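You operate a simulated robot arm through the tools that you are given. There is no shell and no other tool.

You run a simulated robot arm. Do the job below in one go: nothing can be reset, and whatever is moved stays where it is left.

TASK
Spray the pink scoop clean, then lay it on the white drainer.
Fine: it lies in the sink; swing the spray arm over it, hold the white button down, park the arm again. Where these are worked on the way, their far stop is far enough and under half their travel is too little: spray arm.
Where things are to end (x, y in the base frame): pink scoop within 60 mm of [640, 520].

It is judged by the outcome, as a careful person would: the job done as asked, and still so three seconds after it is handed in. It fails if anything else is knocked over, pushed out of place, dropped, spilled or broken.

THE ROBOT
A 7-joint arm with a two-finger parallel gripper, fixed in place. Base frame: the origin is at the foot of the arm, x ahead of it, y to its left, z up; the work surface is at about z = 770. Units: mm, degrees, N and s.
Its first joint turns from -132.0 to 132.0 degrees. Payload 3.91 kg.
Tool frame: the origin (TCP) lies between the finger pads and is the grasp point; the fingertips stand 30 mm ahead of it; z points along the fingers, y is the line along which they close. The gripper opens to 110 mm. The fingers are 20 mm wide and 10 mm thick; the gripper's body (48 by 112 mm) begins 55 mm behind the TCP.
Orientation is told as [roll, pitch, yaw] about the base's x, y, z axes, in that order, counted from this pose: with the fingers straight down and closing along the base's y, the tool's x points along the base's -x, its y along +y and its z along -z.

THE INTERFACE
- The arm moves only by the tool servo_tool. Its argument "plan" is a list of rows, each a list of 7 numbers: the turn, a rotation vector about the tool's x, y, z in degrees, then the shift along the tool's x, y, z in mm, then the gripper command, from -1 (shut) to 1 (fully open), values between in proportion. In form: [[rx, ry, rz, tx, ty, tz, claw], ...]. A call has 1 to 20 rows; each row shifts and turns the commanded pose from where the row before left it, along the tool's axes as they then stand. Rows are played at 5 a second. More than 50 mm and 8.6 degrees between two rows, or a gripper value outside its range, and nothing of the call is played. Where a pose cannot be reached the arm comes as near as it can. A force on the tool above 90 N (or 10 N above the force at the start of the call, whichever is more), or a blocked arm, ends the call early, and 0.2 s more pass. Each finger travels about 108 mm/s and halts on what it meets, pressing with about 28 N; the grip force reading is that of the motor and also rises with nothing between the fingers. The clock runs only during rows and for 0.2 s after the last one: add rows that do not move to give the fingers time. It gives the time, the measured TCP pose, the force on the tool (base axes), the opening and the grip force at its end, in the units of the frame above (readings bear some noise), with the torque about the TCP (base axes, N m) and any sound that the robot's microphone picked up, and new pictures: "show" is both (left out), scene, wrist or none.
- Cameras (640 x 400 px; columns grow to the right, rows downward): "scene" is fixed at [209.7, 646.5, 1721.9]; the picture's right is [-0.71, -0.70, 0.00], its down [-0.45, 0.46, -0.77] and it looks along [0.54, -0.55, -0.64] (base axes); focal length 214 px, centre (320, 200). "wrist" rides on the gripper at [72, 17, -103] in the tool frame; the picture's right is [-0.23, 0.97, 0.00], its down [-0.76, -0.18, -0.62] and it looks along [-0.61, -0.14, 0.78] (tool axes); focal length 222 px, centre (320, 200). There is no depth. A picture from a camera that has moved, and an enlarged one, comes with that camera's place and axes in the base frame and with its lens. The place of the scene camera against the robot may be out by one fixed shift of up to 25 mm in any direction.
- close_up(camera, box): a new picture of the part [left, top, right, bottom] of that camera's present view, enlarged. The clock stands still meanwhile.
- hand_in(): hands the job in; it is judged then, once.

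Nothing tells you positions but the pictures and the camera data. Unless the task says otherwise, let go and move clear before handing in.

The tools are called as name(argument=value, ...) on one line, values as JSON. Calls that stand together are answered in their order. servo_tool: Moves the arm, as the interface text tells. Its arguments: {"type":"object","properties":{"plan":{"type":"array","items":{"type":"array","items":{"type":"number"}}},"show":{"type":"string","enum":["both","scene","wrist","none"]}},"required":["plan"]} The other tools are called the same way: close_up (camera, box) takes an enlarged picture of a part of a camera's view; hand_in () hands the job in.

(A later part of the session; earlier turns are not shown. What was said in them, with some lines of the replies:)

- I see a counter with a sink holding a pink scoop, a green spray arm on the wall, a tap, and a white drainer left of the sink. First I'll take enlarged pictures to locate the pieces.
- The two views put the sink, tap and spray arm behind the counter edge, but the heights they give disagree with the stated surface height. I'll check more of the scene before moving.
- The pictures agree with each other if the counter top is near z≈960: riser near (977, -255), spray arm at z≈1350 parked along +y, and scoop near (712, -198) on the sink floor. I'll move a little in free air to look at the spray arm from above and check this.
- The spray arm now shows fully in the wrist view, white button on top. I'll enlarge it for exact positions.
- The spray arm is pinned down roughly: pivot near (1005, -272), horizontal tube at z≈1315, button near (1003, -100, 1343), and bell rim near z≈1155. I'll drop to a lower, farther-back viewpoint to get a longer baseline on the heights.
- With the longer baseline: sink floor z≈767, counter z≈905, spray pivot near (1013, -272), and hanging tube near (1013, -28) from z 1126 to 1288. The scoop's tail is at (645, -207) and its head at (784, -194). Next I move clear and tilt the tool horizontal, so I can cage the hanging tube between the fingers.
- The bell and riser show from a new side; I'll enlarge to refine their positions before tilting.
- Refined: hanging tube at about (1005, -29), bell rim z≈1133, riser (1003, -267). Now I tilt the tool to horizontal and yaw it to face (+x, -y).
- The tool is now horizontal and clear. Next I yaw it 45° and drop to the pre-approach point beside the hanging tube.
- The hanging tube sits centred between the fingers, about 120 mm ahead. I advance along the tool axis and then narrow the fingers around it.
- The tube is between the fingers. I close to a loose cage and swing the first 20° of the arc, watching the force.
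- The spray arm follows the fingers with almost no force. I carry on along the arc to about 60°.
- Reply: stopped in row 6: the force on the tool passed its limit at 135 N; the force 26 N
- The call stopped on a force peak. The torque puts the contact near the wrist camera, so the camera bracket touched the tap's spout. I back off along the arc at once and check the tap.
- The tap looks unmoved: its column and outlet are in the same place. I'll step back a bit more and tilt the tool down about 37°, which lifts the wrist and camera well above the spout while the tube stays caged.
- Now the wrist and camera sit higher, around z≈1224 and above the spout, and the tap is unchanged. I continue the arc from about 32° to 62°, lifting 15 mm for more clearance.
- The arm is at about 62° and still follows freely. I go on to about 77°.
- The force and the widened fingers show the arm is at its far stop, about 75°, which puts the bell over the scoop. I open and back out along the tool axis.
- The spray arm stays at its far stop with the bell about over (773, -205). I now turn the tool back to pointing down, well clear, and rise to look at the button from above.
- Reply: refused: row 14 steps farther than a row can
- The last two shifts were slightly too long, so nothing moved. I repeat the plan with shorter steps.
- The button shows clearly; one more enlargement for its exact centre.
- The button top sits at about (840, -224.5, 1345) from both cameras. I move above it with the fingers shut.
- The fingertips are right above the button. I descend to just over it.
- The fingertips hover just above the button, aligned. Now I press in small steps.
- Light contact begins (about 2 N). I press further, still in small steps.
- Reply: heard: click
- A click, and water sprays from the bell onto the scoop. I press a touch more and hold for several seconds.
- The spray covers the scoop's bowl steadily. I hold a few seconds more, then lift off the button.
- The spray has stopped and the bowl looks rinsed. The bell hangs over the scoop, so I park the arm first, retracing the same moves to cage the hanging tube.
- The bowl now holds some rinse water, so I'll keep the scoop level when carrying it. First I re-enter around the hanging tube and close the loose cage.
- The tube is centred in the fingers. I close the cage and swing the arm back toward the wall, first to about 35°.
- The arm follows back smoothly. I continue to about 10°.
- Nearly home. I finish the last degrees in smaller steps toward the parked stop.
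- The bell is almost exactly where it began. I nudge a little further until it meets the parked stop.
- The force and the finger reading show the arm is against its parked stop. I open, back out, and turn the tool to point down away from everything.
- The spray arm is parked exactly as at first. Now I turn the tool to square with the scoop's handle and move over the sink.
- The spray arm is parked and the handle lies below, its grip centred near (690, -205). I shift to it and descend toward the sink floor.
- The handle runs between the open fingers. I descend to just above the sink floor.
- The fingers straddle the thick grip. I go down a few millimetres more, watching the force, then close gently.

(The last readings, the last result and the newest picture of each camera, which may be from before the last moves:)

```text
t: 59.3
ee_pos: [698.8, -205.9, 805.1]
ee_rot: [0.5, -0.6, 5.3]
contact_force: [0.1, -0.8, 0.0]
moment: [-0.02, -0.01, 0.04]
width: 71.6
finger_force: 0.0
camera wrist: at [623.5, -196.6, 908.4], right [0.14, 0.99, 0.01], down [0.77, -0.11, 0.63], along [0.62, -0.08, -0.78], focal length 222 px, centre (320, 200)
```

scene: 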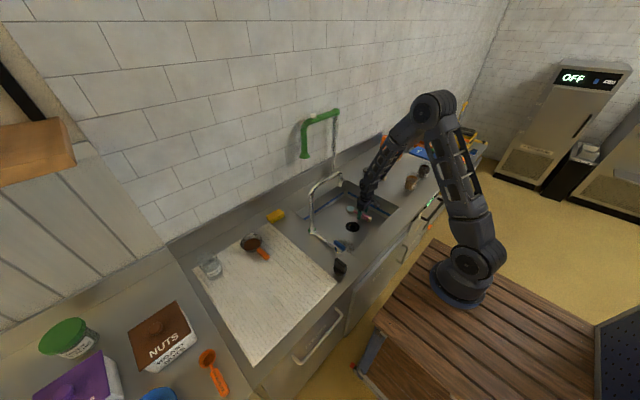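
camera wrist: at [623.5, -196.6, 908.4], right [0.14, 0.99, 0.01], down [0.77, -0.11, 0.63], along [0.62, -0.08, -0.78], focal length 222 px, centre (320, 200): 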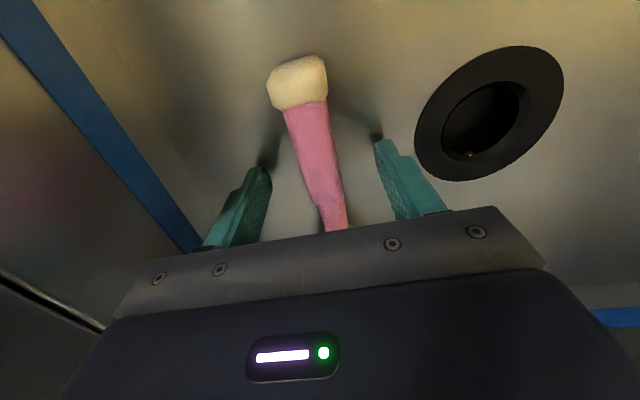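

No contact yet and the tips are low beside the grip. I close step by step.

servo_tool(plan=[[0, 0, 0, 0, 0, 0, 0.0], [0, 0, 0, 0, 0, 0, -0.3], [0, 0, 0, 0, 0, 0, -0.45], [0, 0, 0, 0, 0, 0, -0.55], [0, 0, 0, 0, 0, 0, -0.65], [0, 0, 0, 0, 0, 0, -1], [0, 0, 0, 0, 0, 0, -1], [0, 0, 0, 0, 0, 0, -1]], show="both")

close_up(camera="scene", box=[330, 180, 410, 230])

```text
t: 61.1
ee_pos: [698.5, -204.7, 806.0]
ee_rot: [0.6, -0.6, 5.3]
contact_force: [-0.2, 0.2, 0.2]
moment: [0.01, 0.02, 0.0]
width: 21.6
finger_force: 28.6
camera wrist: at [623.5, -196.6, 908.5], right [0.14, 0.99, 0.01], down [0.77, -0.11, 0.63], along [0.62, -0.08, -0.78], focal length 222 px, centre (320, 200)
```

scene: 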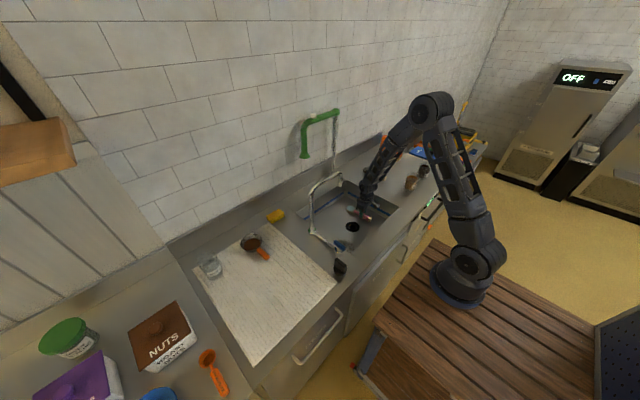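
wrist: 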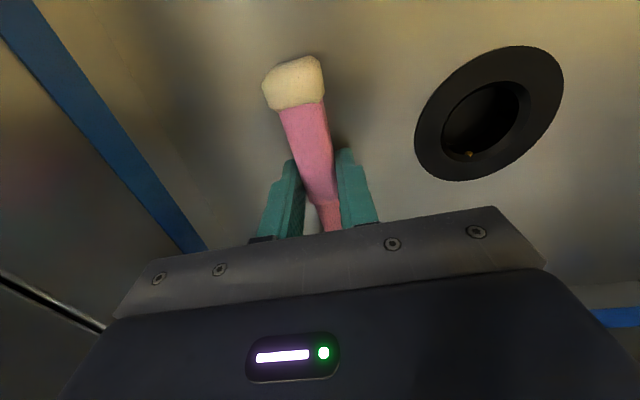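

```text
8.00 times, centred on (370, 205) of scene
camera zoom: at [209.7, 646.5, 1721.9], right [-0.71, -0.7, 0.0], down [-0.45, 0.46, -0.77], along [0.54, -0.55, -0.64], focal length 1716 px, centre (-80, 160)
```

zoom: 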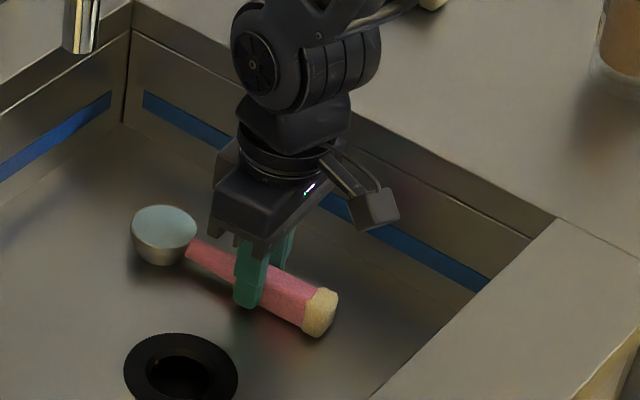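

The scoop is gripped (21.6 mm). I lift slowly and check that it stays level.

servo_tool(plan=[[0, 0, 0, 0, 0, -4, -1], [0, 0, 0, 0, 0, -8, -1], [0, 0, 0, 0, 0, -12, -1], [0, 0, 0, 0, 0, -16, -1], [0, 0, 0, 0, 0, 0, -1]], show="both")

close_up(camera="scene", box=[330, 180, 410, 230])

```text
t: 62.3
ee_pos: [696.2, -205.3, 845.2]
ee_rot: [0.7, -0.6, 5.3]
contact_force: [-0.6, 0.4, -0.4]
moment: [0.0, 0.01, -0.01]
width: 21.3
finger_force: 27.6
camera wrist: at [621.1, -197.1, 948.3], right [0.14, 0.99, 0.01], down [0.77, -0.11, 0.63], along [0.62, -0.08, -0.78], focal length 222 px, centre (320, 200)
```

scene: 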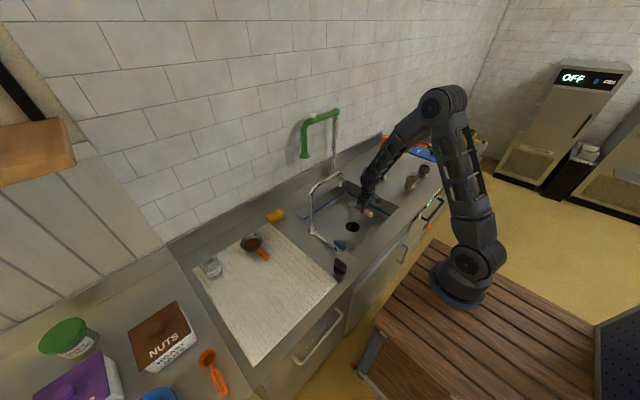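
wrist: 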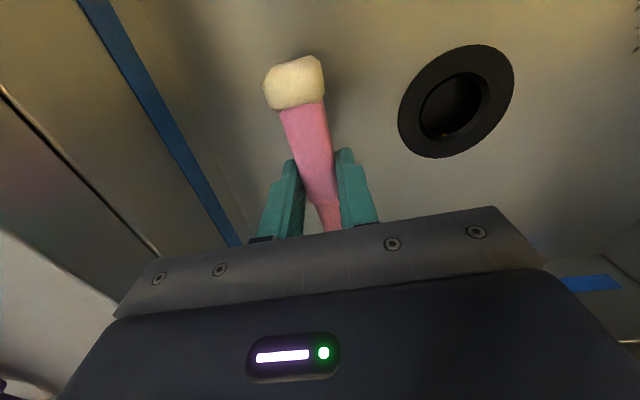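

```text
8.00 times, centred on (370, 205) of scene
camera zoom: at [209.7, 646.5, 1721.9], right [-0.71, -0.7, 0.0], down [-0.45, 0.46, -0.77], along [0.54, -0.55, -0.64], focal length 1716 px, centre (-80, 160)
```

zoom: 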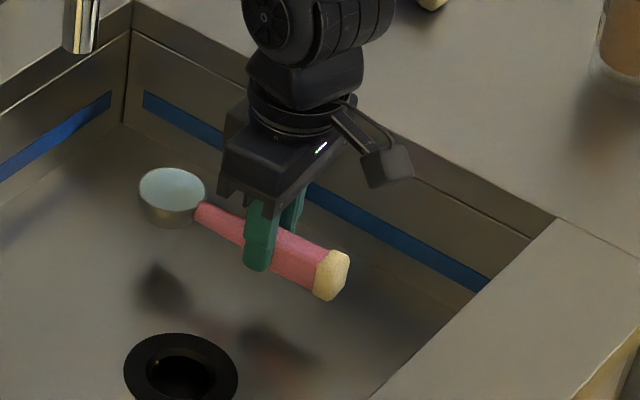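

The scoop is held level. I raise it well above the tap before carrying it across.

servo_tool(plan=[[0, 0, 0, 0, 0, -25, -1], [0, 0, 0, 0, 0, -35, -1], [0, 0, 0, 0, 0, -40, -1], [0, 0, 0, 0, 0, -40, -1], [0, 0, 0, 0, 0, -40, -1], [0, 0, 0, 0, 0, -40, -1], [0, 0, 0, 0, 0, -40, -1], [0, 0, 0, 0, 0, -40, -1], [0, 0, 0, 0, 0, -40, -1], [0, 0, 0, 0, 0, -40, -1], [0, 0, 0, 0, 0, -30, -1], [0, 0, 0, 0, 0, -15, -1], [0, 0, 0, 0, 0, 0, -1]], show="both")

close_up(camera="scene", box=[330, 80, 450, 155])

```text
t: 65.1
ee_pos: [692.2, -210.1, 1270.5]
ee_rot: [0.6, -0.6, 5.3]
contact_force: [0.6, 0.3, -1.2]
moment: [0.0, 0.02, -0.02]
width: 21.2
finger_force: 27.6
camera wrist: at [616.8, -201.3, 1373.7], right [0.14, 0.99, 0.01], down [0.77, -0.11, 0.63], along [0.62, -0.08, -0.78], focal length 222 px, centre (320, 200)
```

scene: 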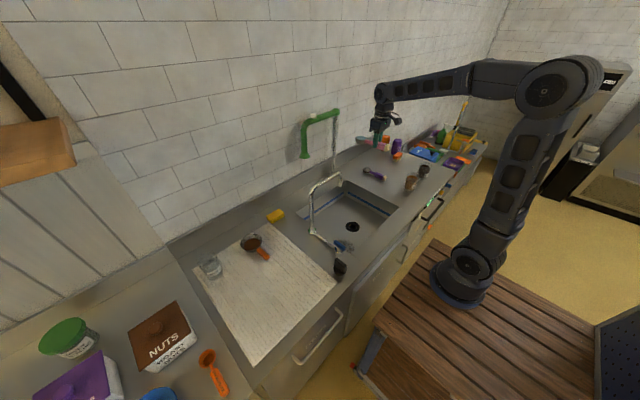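
wrist: 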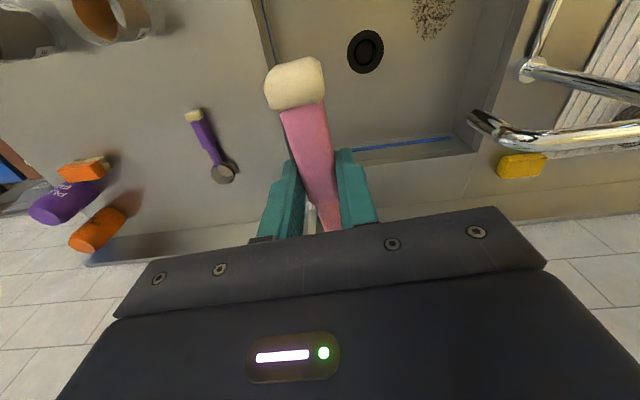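

```text
5.33 times, centred on (390, 118) of scene
camera zoom: at [209.7, 646.5, 1721.9], right [-0.71, -0.7, 0.0], down [-0.45, 0.46, -0.77], along [0.54, -0.55, -0.64], focal length 1144 px, centre (-53, 640)
```

zoom: 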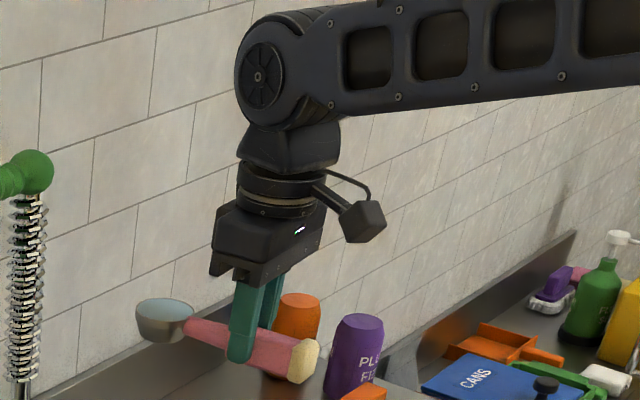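

All is level and clear. I carry the scoop across to above the drainer spot.

servo_tool(plan=[[0, 0, 0, 0.9, 18, 0, -1], [0, 0, 0, 0.9, 30, 0, -1], [0, 0, 0, 0.9, 38.6, 0, -1], [0, 0, 0, 0.9, 38.6, 0, -1], [0, 0, 0, 0.9, 38.6, 0, -1], [0, 0, 0, 0.9, 38.6, 0, -1], [0, 0, 0, 0.9, 38.6, 0, -1], [0, 0, 0, 0.9, 38.6, 0, -1], [0, 0, 0, 0.9, 38.6, 0, -1], [0, 0, 0, 0.9, 38.6, 0, -1], [0, 0, 0, 0.9, 38.6, 0, -1], [0, 0, 0, 0.9, 38.6, 0, -1], [0, 0, 0, 0.9, 38.6, 0, -1], [0, 0, 0, 0.9, 38.6, 0, -1], [0, 0, 0, 0.9, 38.6, 0, -1], [0, 0, 0, 0.9, 38.6, 0, -1], [0, 0, 0, 0.9, 38.6, 0, -1], [0, 0, 0, 0.9, 38.6, 0, -1], [0, 0, 0, 0.9, 38.6, 0, -1], [0, 0, 0, 0.9, 26, 0, -1]], show="both")

close_up(camera="scene", box=[180, 190, 420, 340])

```text
t: 69.3
ee_pos: [603.8, 517.5, 1280.5]
ee_rot: [0.6, -0.6, 5.3]
contact_force: [-0.1, 0.1, -0.2]
moment: [0.04, 0.06, 0.01]
width: 21.3
finger_force: 27.9
camera wrist: at [527.6, 526.6, 1382.9], right [0.14, 0.99, 0.01], down [0.77, -0.11, 0.63], along [0.62, -0.08, -0.78], focal length 222 px, centre (320, 200)
```

scene: 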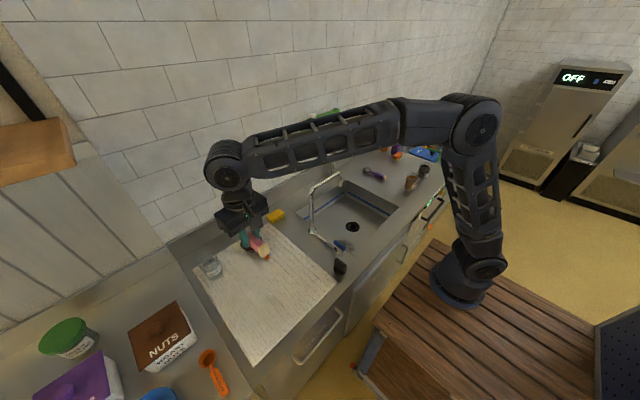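
wrist: 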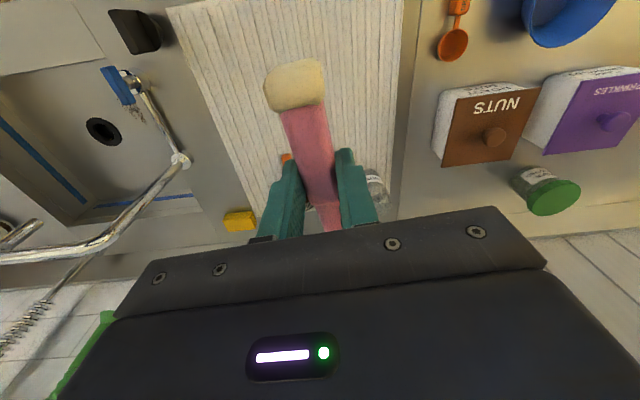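

```text
2.67 times, centred on (300, 265) of scene
camera zoom: at [209.7, 646.5, 1721.9], right [-0.71, -0.7, 0.0], down [-0.45, 0.46, -0.77], along [0.54, -0.55, -0.64], focal length 572 px, centre (373, 27)
```

zoom: 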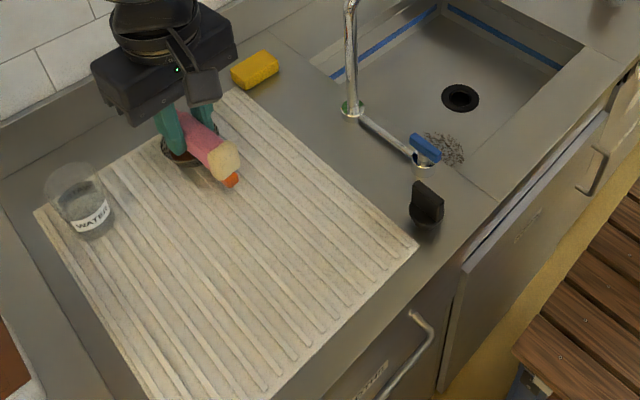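

The scoop is over the drainer with free space around: strainer and glass are behind. I descend to about 50 mm above the surface.

servo_tool(plan=[[0, 0, 0, 0, 0, 30, -1], [0, 0, 0, 0, 0, 40, -1], [0, 0, 0, 0, 0, 40, -1], [0, 0, 0, 0, 0, 40, -1], [0, 0, 0, 0, 0, 40, -1], [0, 0, 0, 0, 0, 40, -1], [0, 0, 0, 0, 0, 30, -1], [0, 0, 0, 0, 0, 20, -1], [0, 0, 0, 0, 0, 0, -1]], show="both")

close_up(camera="scene", box=[200, 220, 328, 300])

```text
t: 71.3
ee_pos: [608.1, 516.0, 997.5]
ee_rot: [0.7, -0.7, 5.3]
contact_force: [0.2, 0.6, -0.5]
moment: [0.0, -0.02, -0.01]
width: 21.3
finger_force: 27.9
camera wrist: at [533.4, 525.5, 1100.2], right [0.14, 0.99, 0.01], down [0.77, -0.11, 0.63], along [0.62, -0.08, -0.78], focal length 222 px, centre (320, 200)
```

scene: 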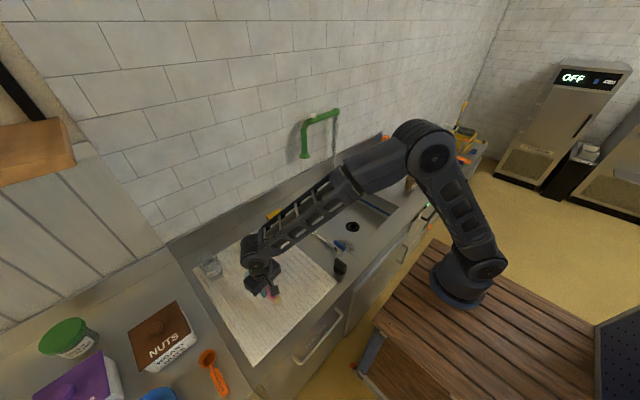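
wrist: 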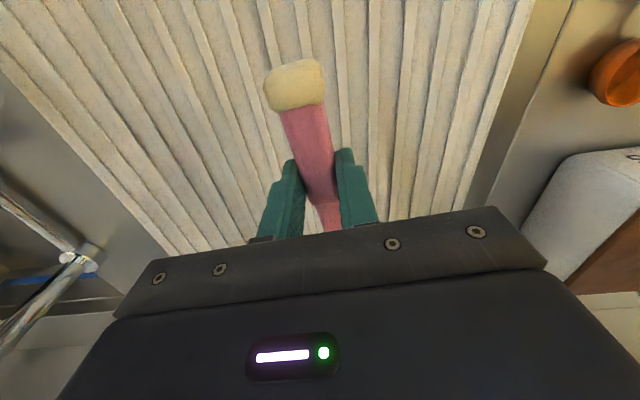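

```text
5.00 times, centred on (264, 260) of scene
camera zoom: at [209.7, 646.5, 1721.9], right [-0.71, -0.7, 0.0], down [-0.45, 0.46, -0.77], along [0.54, -0.55, -0.64], focal length 1072 px, centre (600, -100)
```

zoom: 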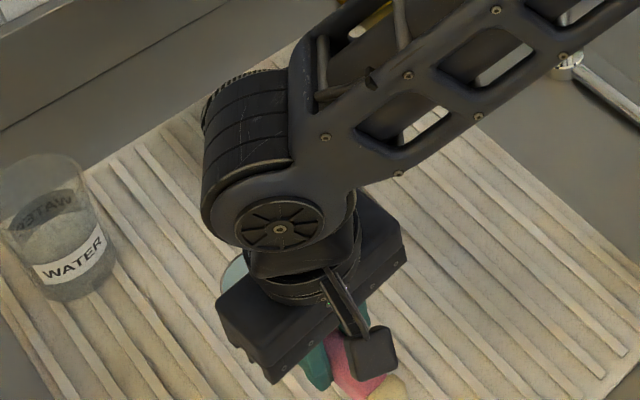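

The scoop hangs about 45 mm above the drainer. I lower it slowly, feeling for contact.

servo_tool(plan=[[0, 0, 0, 0, 0, 10, -1], [0, 0, 0, 0, 0, 8, -1], [0, 0, 0, 0, 0, 6, -1], [0, 0, 0, 0, 0, 4, -1], [0, 0, 0, 0, 0, 0, -1]], show="both")

close_up(camera="wrist", box=[220, 30, 412, 150])

```text
t: 72.5
ee_pos: [611.1, 516.4, 968.7]
ee_rot: [0.6, -0.5, 5.3]
contact_force: [0.5, -0.4, -0.8]
moment: [-0.02, 0.05, 0.02]
width: 21.3
finger_force: 28.0
camera wrist: at [535.1, 526.1, 1072.1], right [0.14, 0.99, 0.01], down [0.77, -0.11, 0.63], along [0.62, -0.08, -0.78], focal length 222 px, centre (320, 200)
```

scene: 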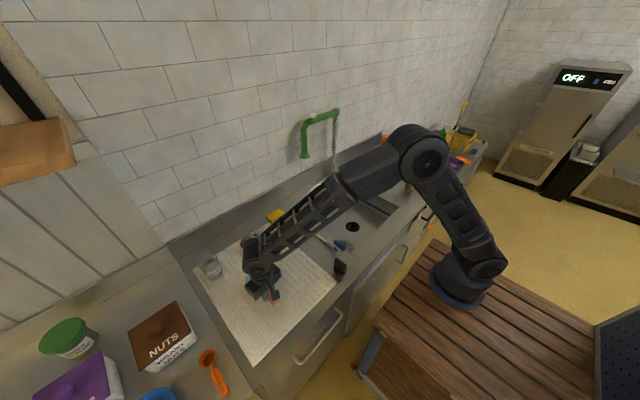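
wrist: 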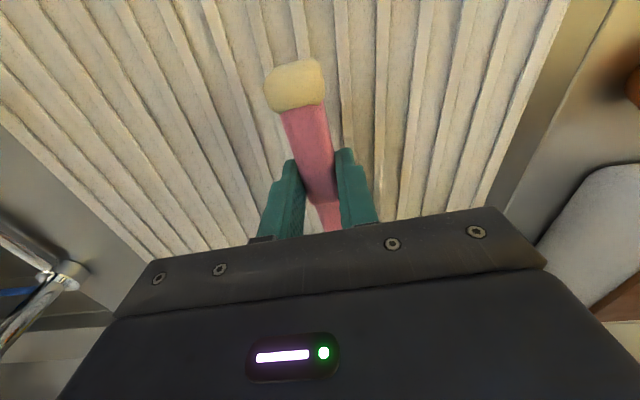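

```text
3.33 times, centred on (316, 90) of wrist
camera zoom: at [535.1, 526.1, 1072.1], right [0.14, 0.99, 0.01], down [0.77, -0.11, 0.63], along [0.62, -0.08, -0.78], focal length 740 px, centre (333, 567)
```

zoom: 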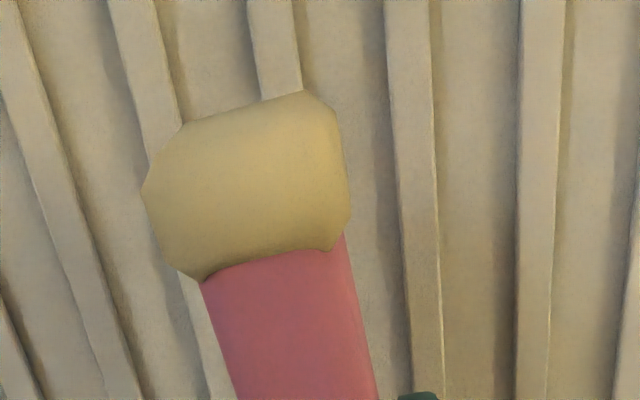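

Still no contact. I lower by a few millimetres at a time.

servo_tool(plan=[[0, 0, 0, 0, 0, 3, -1], [0, 0, 0, 0, 0, 3, -1], [0, 0, 0, 0, 0, 3, -1], [0, 0, 0, 0, 0, 0, -1]], show="none")

servo_tool(plan=[[0, 0, 0, 0, 0, 2, -1], [0, 0, 0, 0, 0, 2, -1], [0, 0, 0, 0, 0, 0, -1]], show="both")

```text
t: 73.5
ee_pos: [610.2, 516.7, 959.7]
ee_rot: [0.6, -0.6, 5.3]
contact_force: [-0.5, -0.8, -0.7]
moment: [-0.01, 0.05, -0.01]
width: 21.2
finger_force: 28.2
```

```text
t: 74.3
ee_pos: [609.7, 518.6, 956.9]
ee_rot: [0.6, -0.7, 5.3]
contact_force: [-0.1, -0.4, -0.8]
moment: [-0.02, 0.0, -0.01]
width: 21.4
finger_force: 28.0
camera wrist: at [534.4, 527.2, 1059.4], right [0.14, 0.99, 0.01], down [0.77, -0.11, 0.63], along [0.62, -0.08, -0.78], focal length 222 px, centre (320, 200)
```

scene: 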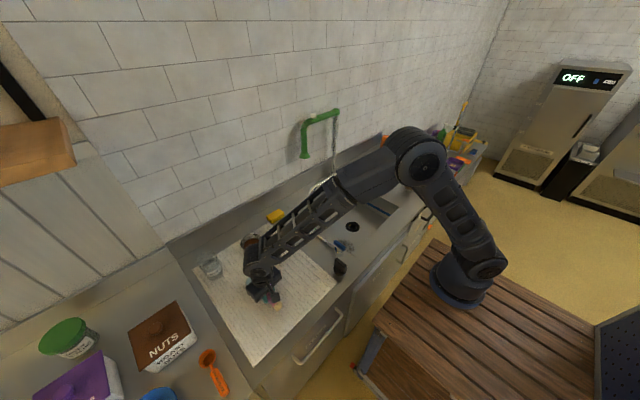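
wrist: 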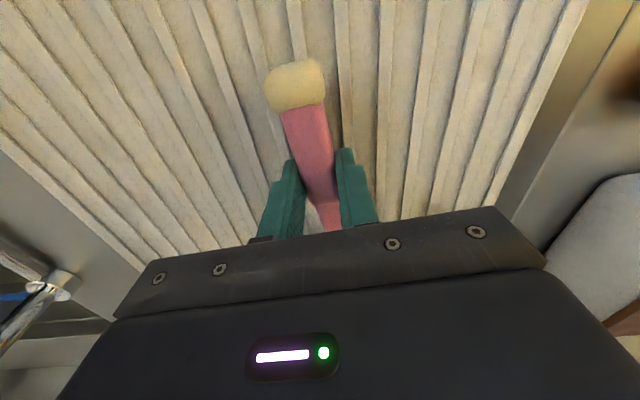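

servo_tool(plan=[[0, 0, 0, 0, 0, 2, -1], [0, 0, 0, 0, 0, 2, -1], [0, 0, 0, 0, 0, 0, -1]], show="wrist")

close_up(camera="wrist", box=[220, 30, 412, 150])

close_up(camera="scene", box=[232, 270, 312, 320])

```text
t: 75.1
ee_pos: [610.6, 519.8, 952.4]
ee_rot: [0.6, -0.6, 5.3]
contact_force: [0.5, -1.3, -0.4]
moment: [-0.01, 0.03, -0.01]
width: 21.5
finger_force: 28.2
camera wrist: at [534.5, 528.3, 1055.1], right [0.14, 0.99, 0.01], down [0.77, -0.11, 0.63], along [0.62, -0.08, -0.78], focal length 222 px, centre (320, 200)
```

wrist: 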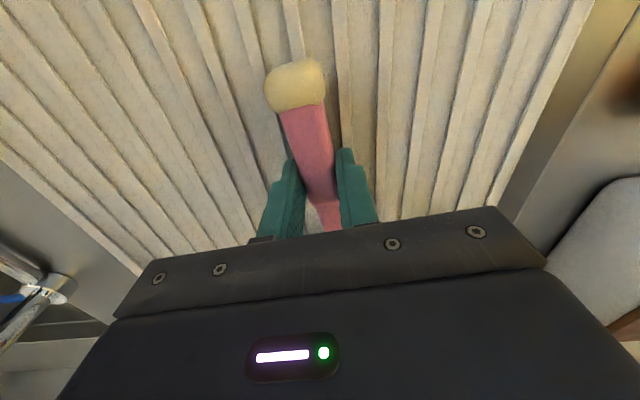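

```text
3.33 times, centred on (316, 90) of wrist
camera zoom: at [534.5, 528.3, 1055.1], right [0.14, 0.99, 0.01], down [0.77, -0.11, 0.63], along [0.62, -0.08, -0.78], focal length 740 px, centre (333, 567)
```

zoom: 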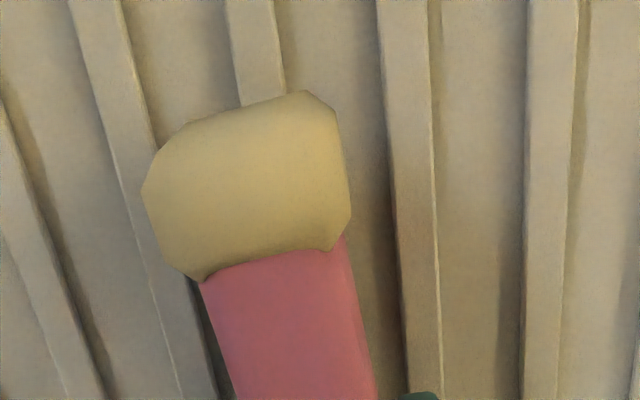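

```text
8.00 times, centred on (272, 295) of scene
camera zoom: at [209.7, 646.5, 1721.9], right [-0.71, -0.7, 0.0], down [-0.45, 0.46, -0.77], along [0.54, -0.55, -0.64], focal length 1716 px, centre (704, -560)
```

zoom: 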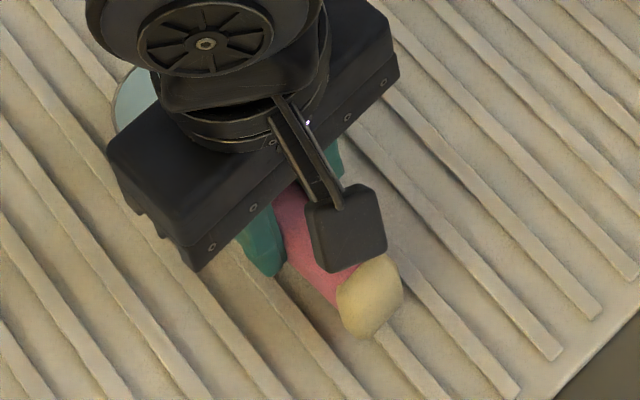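

The shadow has almost closed. I keep lowering in 2 mm steps.

servo_tool(plan=[[0, 0, 0, 0, 0, 2, -1], [0, 0, 0, 0, 0, 1.5, -1], [0, 0, 0, 0, 0, 0, -1]], show="none")

servo_tool(plan=[[0, 0, 0, 0, 0, 1.5, -1], [0, 0, 0, 0, 0, 0, -1], [0, 0, 0, 0, 0, 0, -1]], show="wrist")

```text
t: 75.9
ee_pos: [610.5, 520.1, 947.6]
ee_rot: [0.6, -0.6, 5.3]
contact_force: [0.3, 0.1, -0.3]
moment: [-0.03, 0.0, 0.0]
width: 21.4
finger_force: 28.1
```

```text
t: 76.7
ee_pos: [610.7, 517.8, 946.7]
ee_rot: [0.6, -0.5, 5.3]
contact_force: [1.1, 0.0, -0.9]
moment: [-0.02, -0.01, 0.01]
width: 21.4
finger_force: 28.1
camera wrist: at [534.6, 527.4, 1050.2], right [0.14, 0.99, 0.01], down [0.77, -0.11, 0.63], along [0.62, -0.08, -0.78], focal length 222 px, centre (320, 200)
```

wrist: 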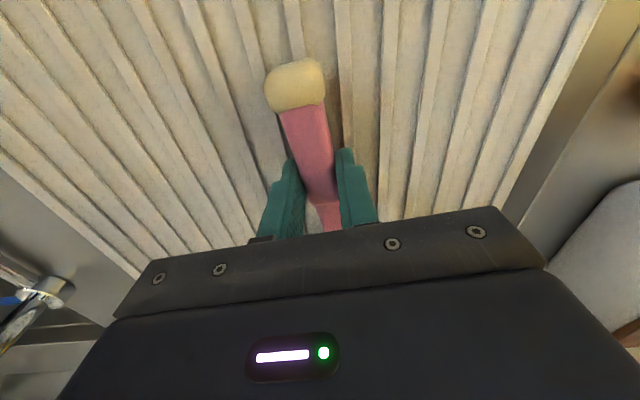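

servo_tool(plan=[[0, 0, 0, 0, 0, 1.5, -1], [0, 0, 0, 0, 0, 1.5, -1], [0, 0, 0, 0, 0, 0, -1]], show="none")

servo_tool(plan=[[0, 0, 0, 0, 0, 1.5, -1], [0, 0, 0, 0, 0, 0, -1], [0, 0, 0, 0, 0, 0, -1]], show="wrist")

close_up(camera="scene", box=[232, 270, 312, 320])

```text
t: 77.5
ee_pos: [610.8, 518.0, 943.3]
ee_rot: [0.7, -0.5, 5.2]
contact_force: [-0.6, 1.4, 10.3]
moment: [-0.08, -0.08, 0.04]
width: 21.4
finger_force: 27.6
```

```text
t: 78.3
ee_pos: [609.6, 517.6, 942.9]
ee_rot: [0.7, -0.7, 5.3]
contact_force: [2.0, 8.8, 25.2]
moment: [0.09, -0.09, 0.02]
width: 21.5
finger_force: 28.2
camera wrist: at [534.6, 526.5, 1046.4], right [0.14, 0.99, 0.01], down [0.77, -0.11, 0.63], along [0.63, -0.07, -0.78], focal length 222 px, centre (320, 200)
```

wrist: 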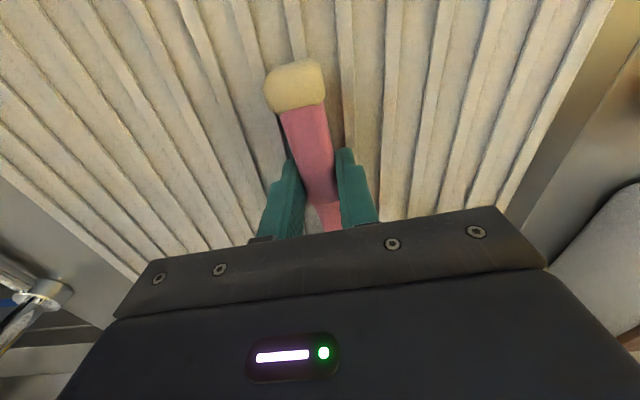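

```text
8.00 times, centred on (272, 295) of scene
camera zoom: at [209.7, 646.5, 1721.9], right [-0.71, -0.7, 0.0], down [-0.45, 0.46, -0.77], along [0.54, -0.55, -0.64], focal length 1716 px, centre (704, -560)
```

zoom: 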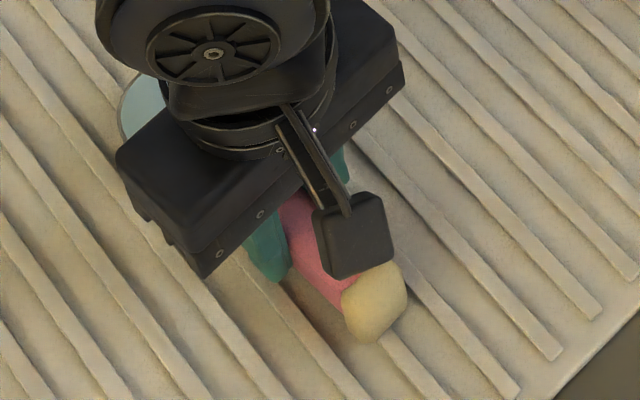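

Contact at z≈943. I ease the pressure by about 1.5 mm and open the fingers gently.

servo_tool(plan=[[0, 0, 0, 0, 0, -1.5, -1], [0, 0, 0, 0, 0, 0, -1], [0, 0, 0, 0, 0, 0, -0.6], [0, 0, 0, 0, 0, 0, -0.5], [0, 0, 0, 0, 0, 0, -0.35], [0, 0, 0, 0, 0, 0, -0.15], [0, 0, 0, 0, 0, 0, 0.1], [0, 0, 0, 0, 0, 0, 0.3], [0, 0, 0, 0, 0, 0, 0.3]], show="both")

close_up(camera="wrist", box=[220, 30, 412, 150])

```text
t: 80.3
ee_pos: [609.8, 518.1, 943.1]
ee_rot: [0.6, -0.6, 5.3]
contact_force: [0.1, 0.6, 0.4]
moment: [0.02, 0.03, 0.01]
width: 71.5
finger_force: 0.0
camera wrist: at [535.2, 526.5, 1046.6], right [0.14, 0.99, 0.01], down [0.77, -0.11, 0.63], along [0.62, -0.08, -0.78], focal length 222 px, centre (320, 200)
```

scene: 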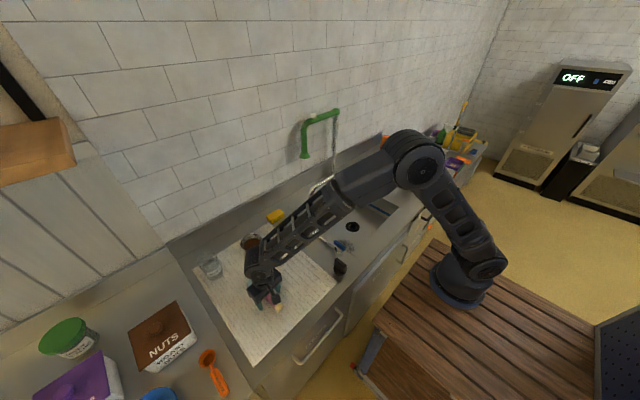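
wrist: 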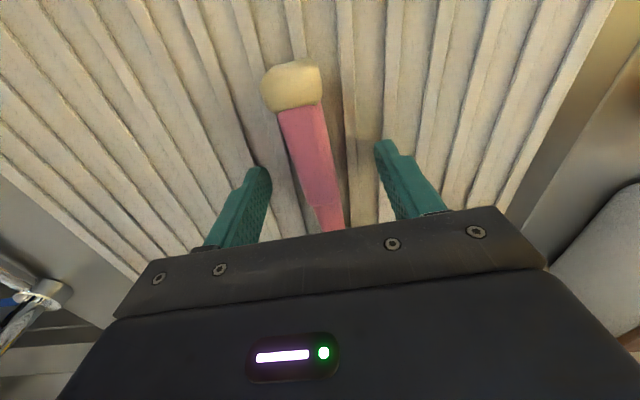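

```text
3.33 times, centred on (316, 90) of wrist
camera zoom: at [535.2, 526.5, 1046.6], right [0.14, 0.99, 0.01], down [0.77, -0.11, 0.63], along [0.62, -0.08, -0.78], focal length 740 px, centre (333, 567)
```

zoom: 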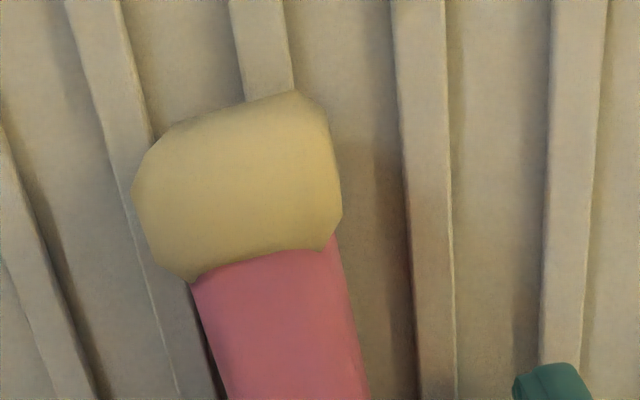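

The scoop lies free between the open fingers. I rise straight up and clear.

servo_tool(plan=[[0, 0, 0, 0, 0, -10, 0.3], [0, 0, 0, 0, 0, -25, 0.3], [0, 0, 0, 0, 0, -40, 0.3], [0, 0, 0, 0, 0, -45, 0.3], [0, 0, 0, 0, 0, -45, 0.3], [0, 0, 0, 0, 0, -45, 0.3], [0, 0, 0, 0, 0, -45, 0.3], [0, 0, 0, 0, 0, -45, 0.3], [0, 0, 0, 0, 0, 0, 0.3]], show="both")

close_up(camera="wrist", box=[200, 0, 456, 160])

close_up(camera="scene", box=[180, 190, 420, 340])

```text
t: 82.3
ee_pos: [603.7, 511.3, 1246.7]
ee_rot: [0.6, -0.6, 5.3]
contact_force: [0.3, -0.6, 1.1]
moment: [-0.01, -0.04, 0.0]
width: 71.4
finger_force: 0.0
camera wrist: at [528.3, 520.0, 1349.4], right [0.14, 0.99, 0.01], down [0.77, -0.11, 0.63], along [0.62, -0.08, -0.78], focal length 222 px, centre (320, 200)
```

scene: 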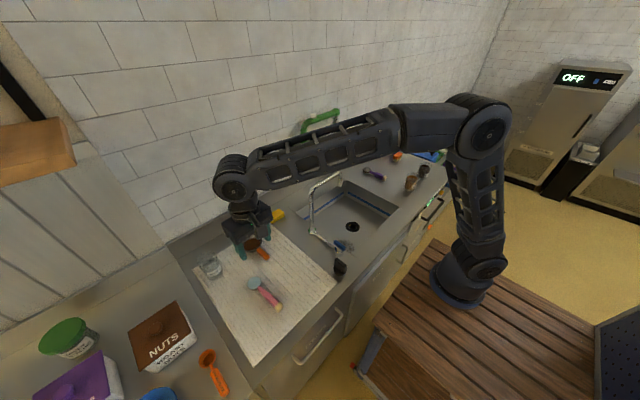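
wrist: 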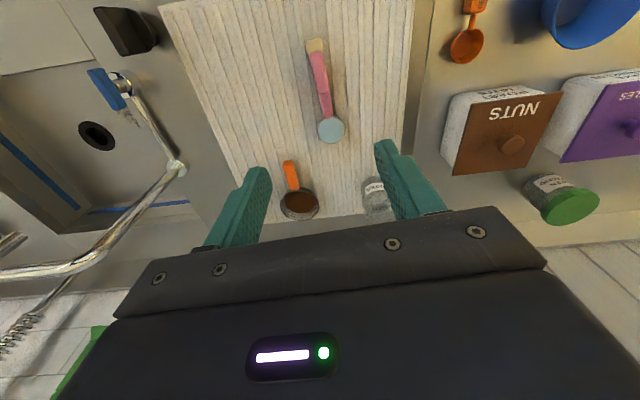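

```text
2.50 times, centred on (328, 80) of wrist
camera zoom: at [528.3, 520.0, 1349.4], right [0.14, 0.99, 0.01], down [0.77, -0.11, 0.63], along [0.62, -0.08, -0.78], focal length 555 px, centre (300, 500)
```

zoom: 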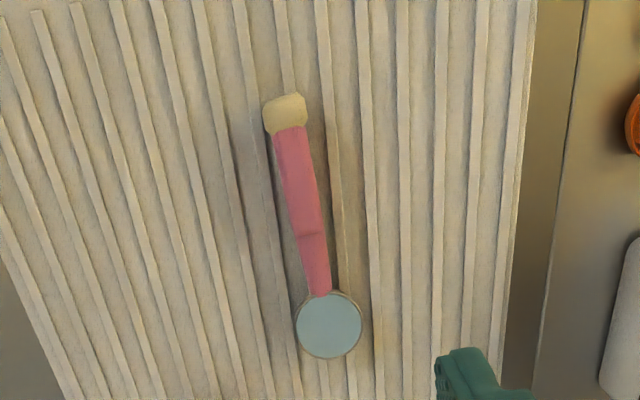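

```text
2.67 times, centred on (300, 265) of scene
camera zoom: at [209.7, 646.5, 1721.9], right [-0.71, -0.7, 0.0], down [-0.45, 0.46, -0.77], along [0.54, -0.55, -0.64], focal length 572 px, centre (373, 27)
```

zoom: 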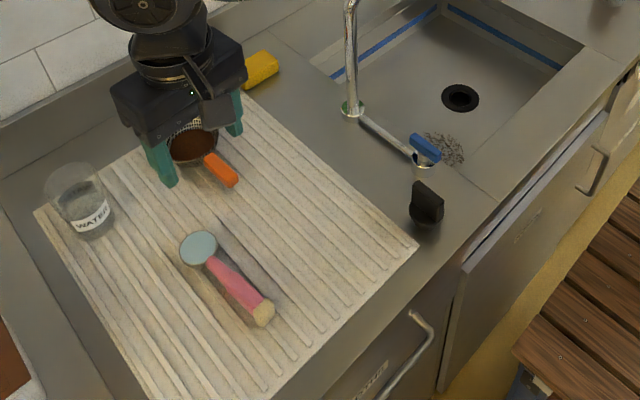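

The scoop lies on the drainer, centred at about (633, 517), still level. I move the arm well clear and check the spray arm, tap and everything else.

servo_tool(plan=[[0, 0, 0, 0, 0, -45, 0.3], [0, 0, 0, 0, 0, -45, 0.3], [0, 0, 0, 0, -30, -30, 0.3], [0, 0, 0, 0, -45, 0, 0.3], [0, 0, 0, 0, -45, 0, 0.3], [0, 0, 0, 0, -45, 0, 0.3], [0, 0, 0, 0, -45, 0, 0.3], [0, 0, 0, 0, -45, 0, 0.3], [0, 0, 0, 0, -45, 0, 0.3], [0, 0, 0, 0, -45, 0, 0.3], [0, 0, 0, 0, -45, 0, 0.3], [0, 0, 0, 0, -45, 0, 0.3], [0, 0, 0, 0, -45, 0, 0.3], [0, 0, 0, 0, -45, 0, 0.3], [0, 0, 0, 0, -45, 0, 0.3], [0, 0, 0, 0, -45, 0, 0.3], [0, 0, 0, 0, -45, 0, 0.3], [0, 0, 0, 0, 0, 0, 0.3]], show="both")

close_up(camera="scene", box=[260, 90, 420, 190])

close_up(camera="scene", box=[280, 170, 440, 270])

close_up(camera="scene", box=[180, 200, 340, 300])

```text
t: 86.1
ee_pos: [667.5, -141.9, 1358.4]
ee_rot: [0.6, -0.6, 5.3]
contact_force: [-0.1, 0.0, -0.5]
moment: [0.0, 0.0, 0.01]
width: 71.4
finger_force: 0.0
camera wrist: at [592.6, -132.8, 1461.6], right [0.14, 0.99, 0.01], down [0.77, -0.11, 0.63], along [0.62, -0.08, -0.78], focal length 222 px, centre (320, 200)
```

scene: 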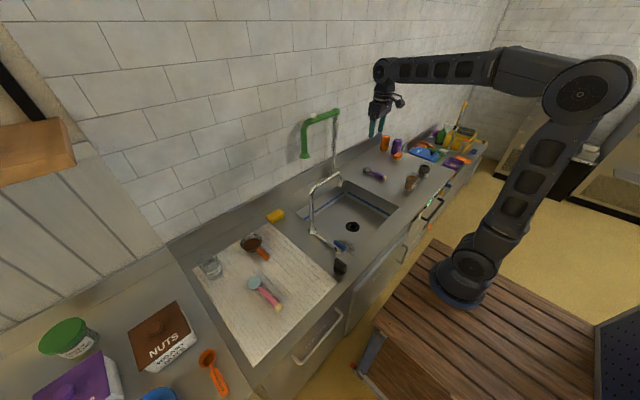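
wrist: 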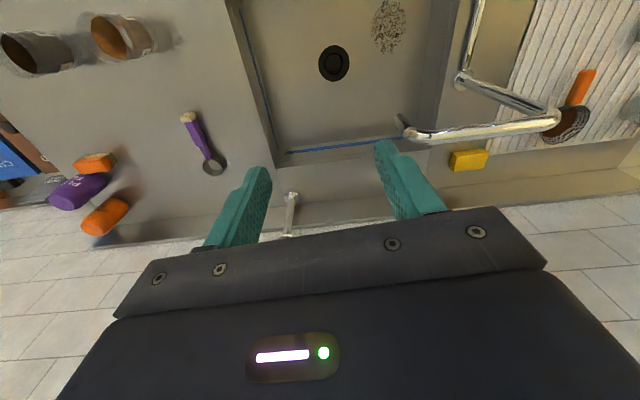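

```text
4.00 times, centred on (340, 140) of scene
camera zoom: at [209.7, 646.5, 1721.9], right [-0.71, -0.7, 0.0], down [-0.45, 0.46, -0.77], along [0.54, -0.55, -0.64], focal length 858 px, centre (240, 440)
```

zoom: 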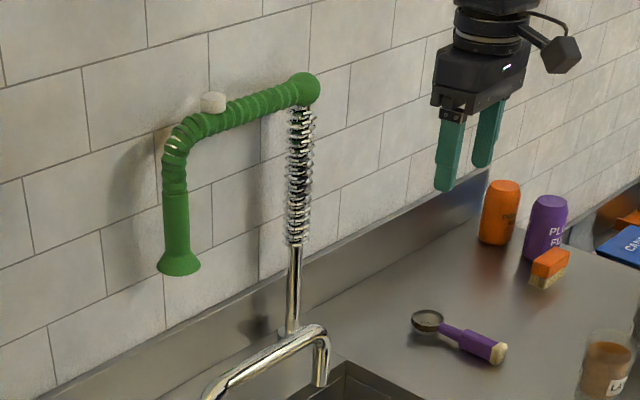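

```text
4.00 times, centred on (360, 220) of scene
camera zoom: at [209.7, 646.5, 1721.9], right [-0.71, -0.7, 0.0], down [-0.45, 0.46, -0.77], along [0.54, -0.55, -0.64], focal length 858 px, centre (160, 120)
```

zoom: 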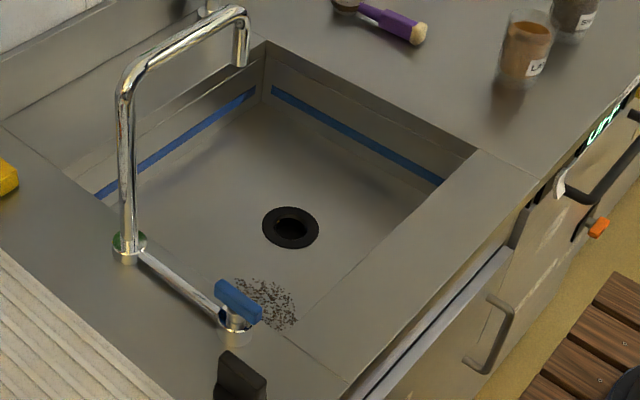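

```text
4.00 times, centred on (260, 250) of scene
camera zoom: at [209.7, 646.5, 1721.9], right [-0.71, -0.7, 0.0], down [-0.45, 0.46, -0.77], along [0.54, -0.55, -0.64], focal length 858 px, centre (560, 0)
```

zoom: 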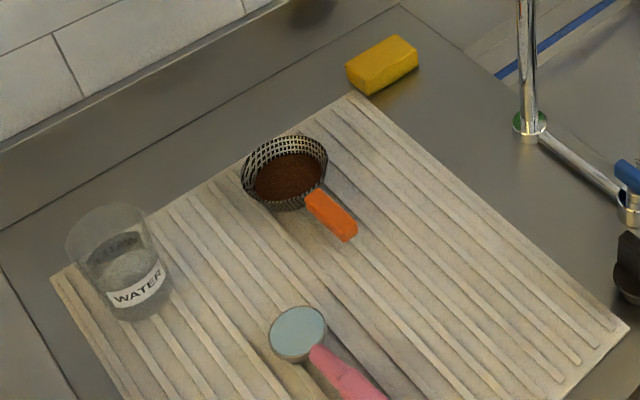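

The spray arm is back in its parked place and not spraying. The tap, strainer, glass, sponge and the rest match the first pictures, and the rinsed scoop lies on the drainer near (633, 517). I hand the job in.

hand_in()

```text
The job is handed in.
```

I sprayed the pink scoop and laid it on the white drainer, and handed the job in. By the pictures it is centred at about (633, 517), roughly 8 mm from the target. I could not check directly that it is clean.

- **Spraying:** the spray arm went to its far stop over the scoop. I held the white button down for about 8 s, and the spray covered the bowl.
- **Parking:** the spray arm is back against its parked stop and the spray is off.
- **Water in the bowl:** the scoop still holds some rinse water. I carried it level and did not tip it out.
- **Bump against the tap:** while swinging the spray arm, the wrist camera hit the tap's spout, with a force peak of 135 N. I backed off at once. The tap looks unmoved in the pictures afterwards.

The strainer, glass, sponge and the other items around the sink look unchanged from the first pictures.
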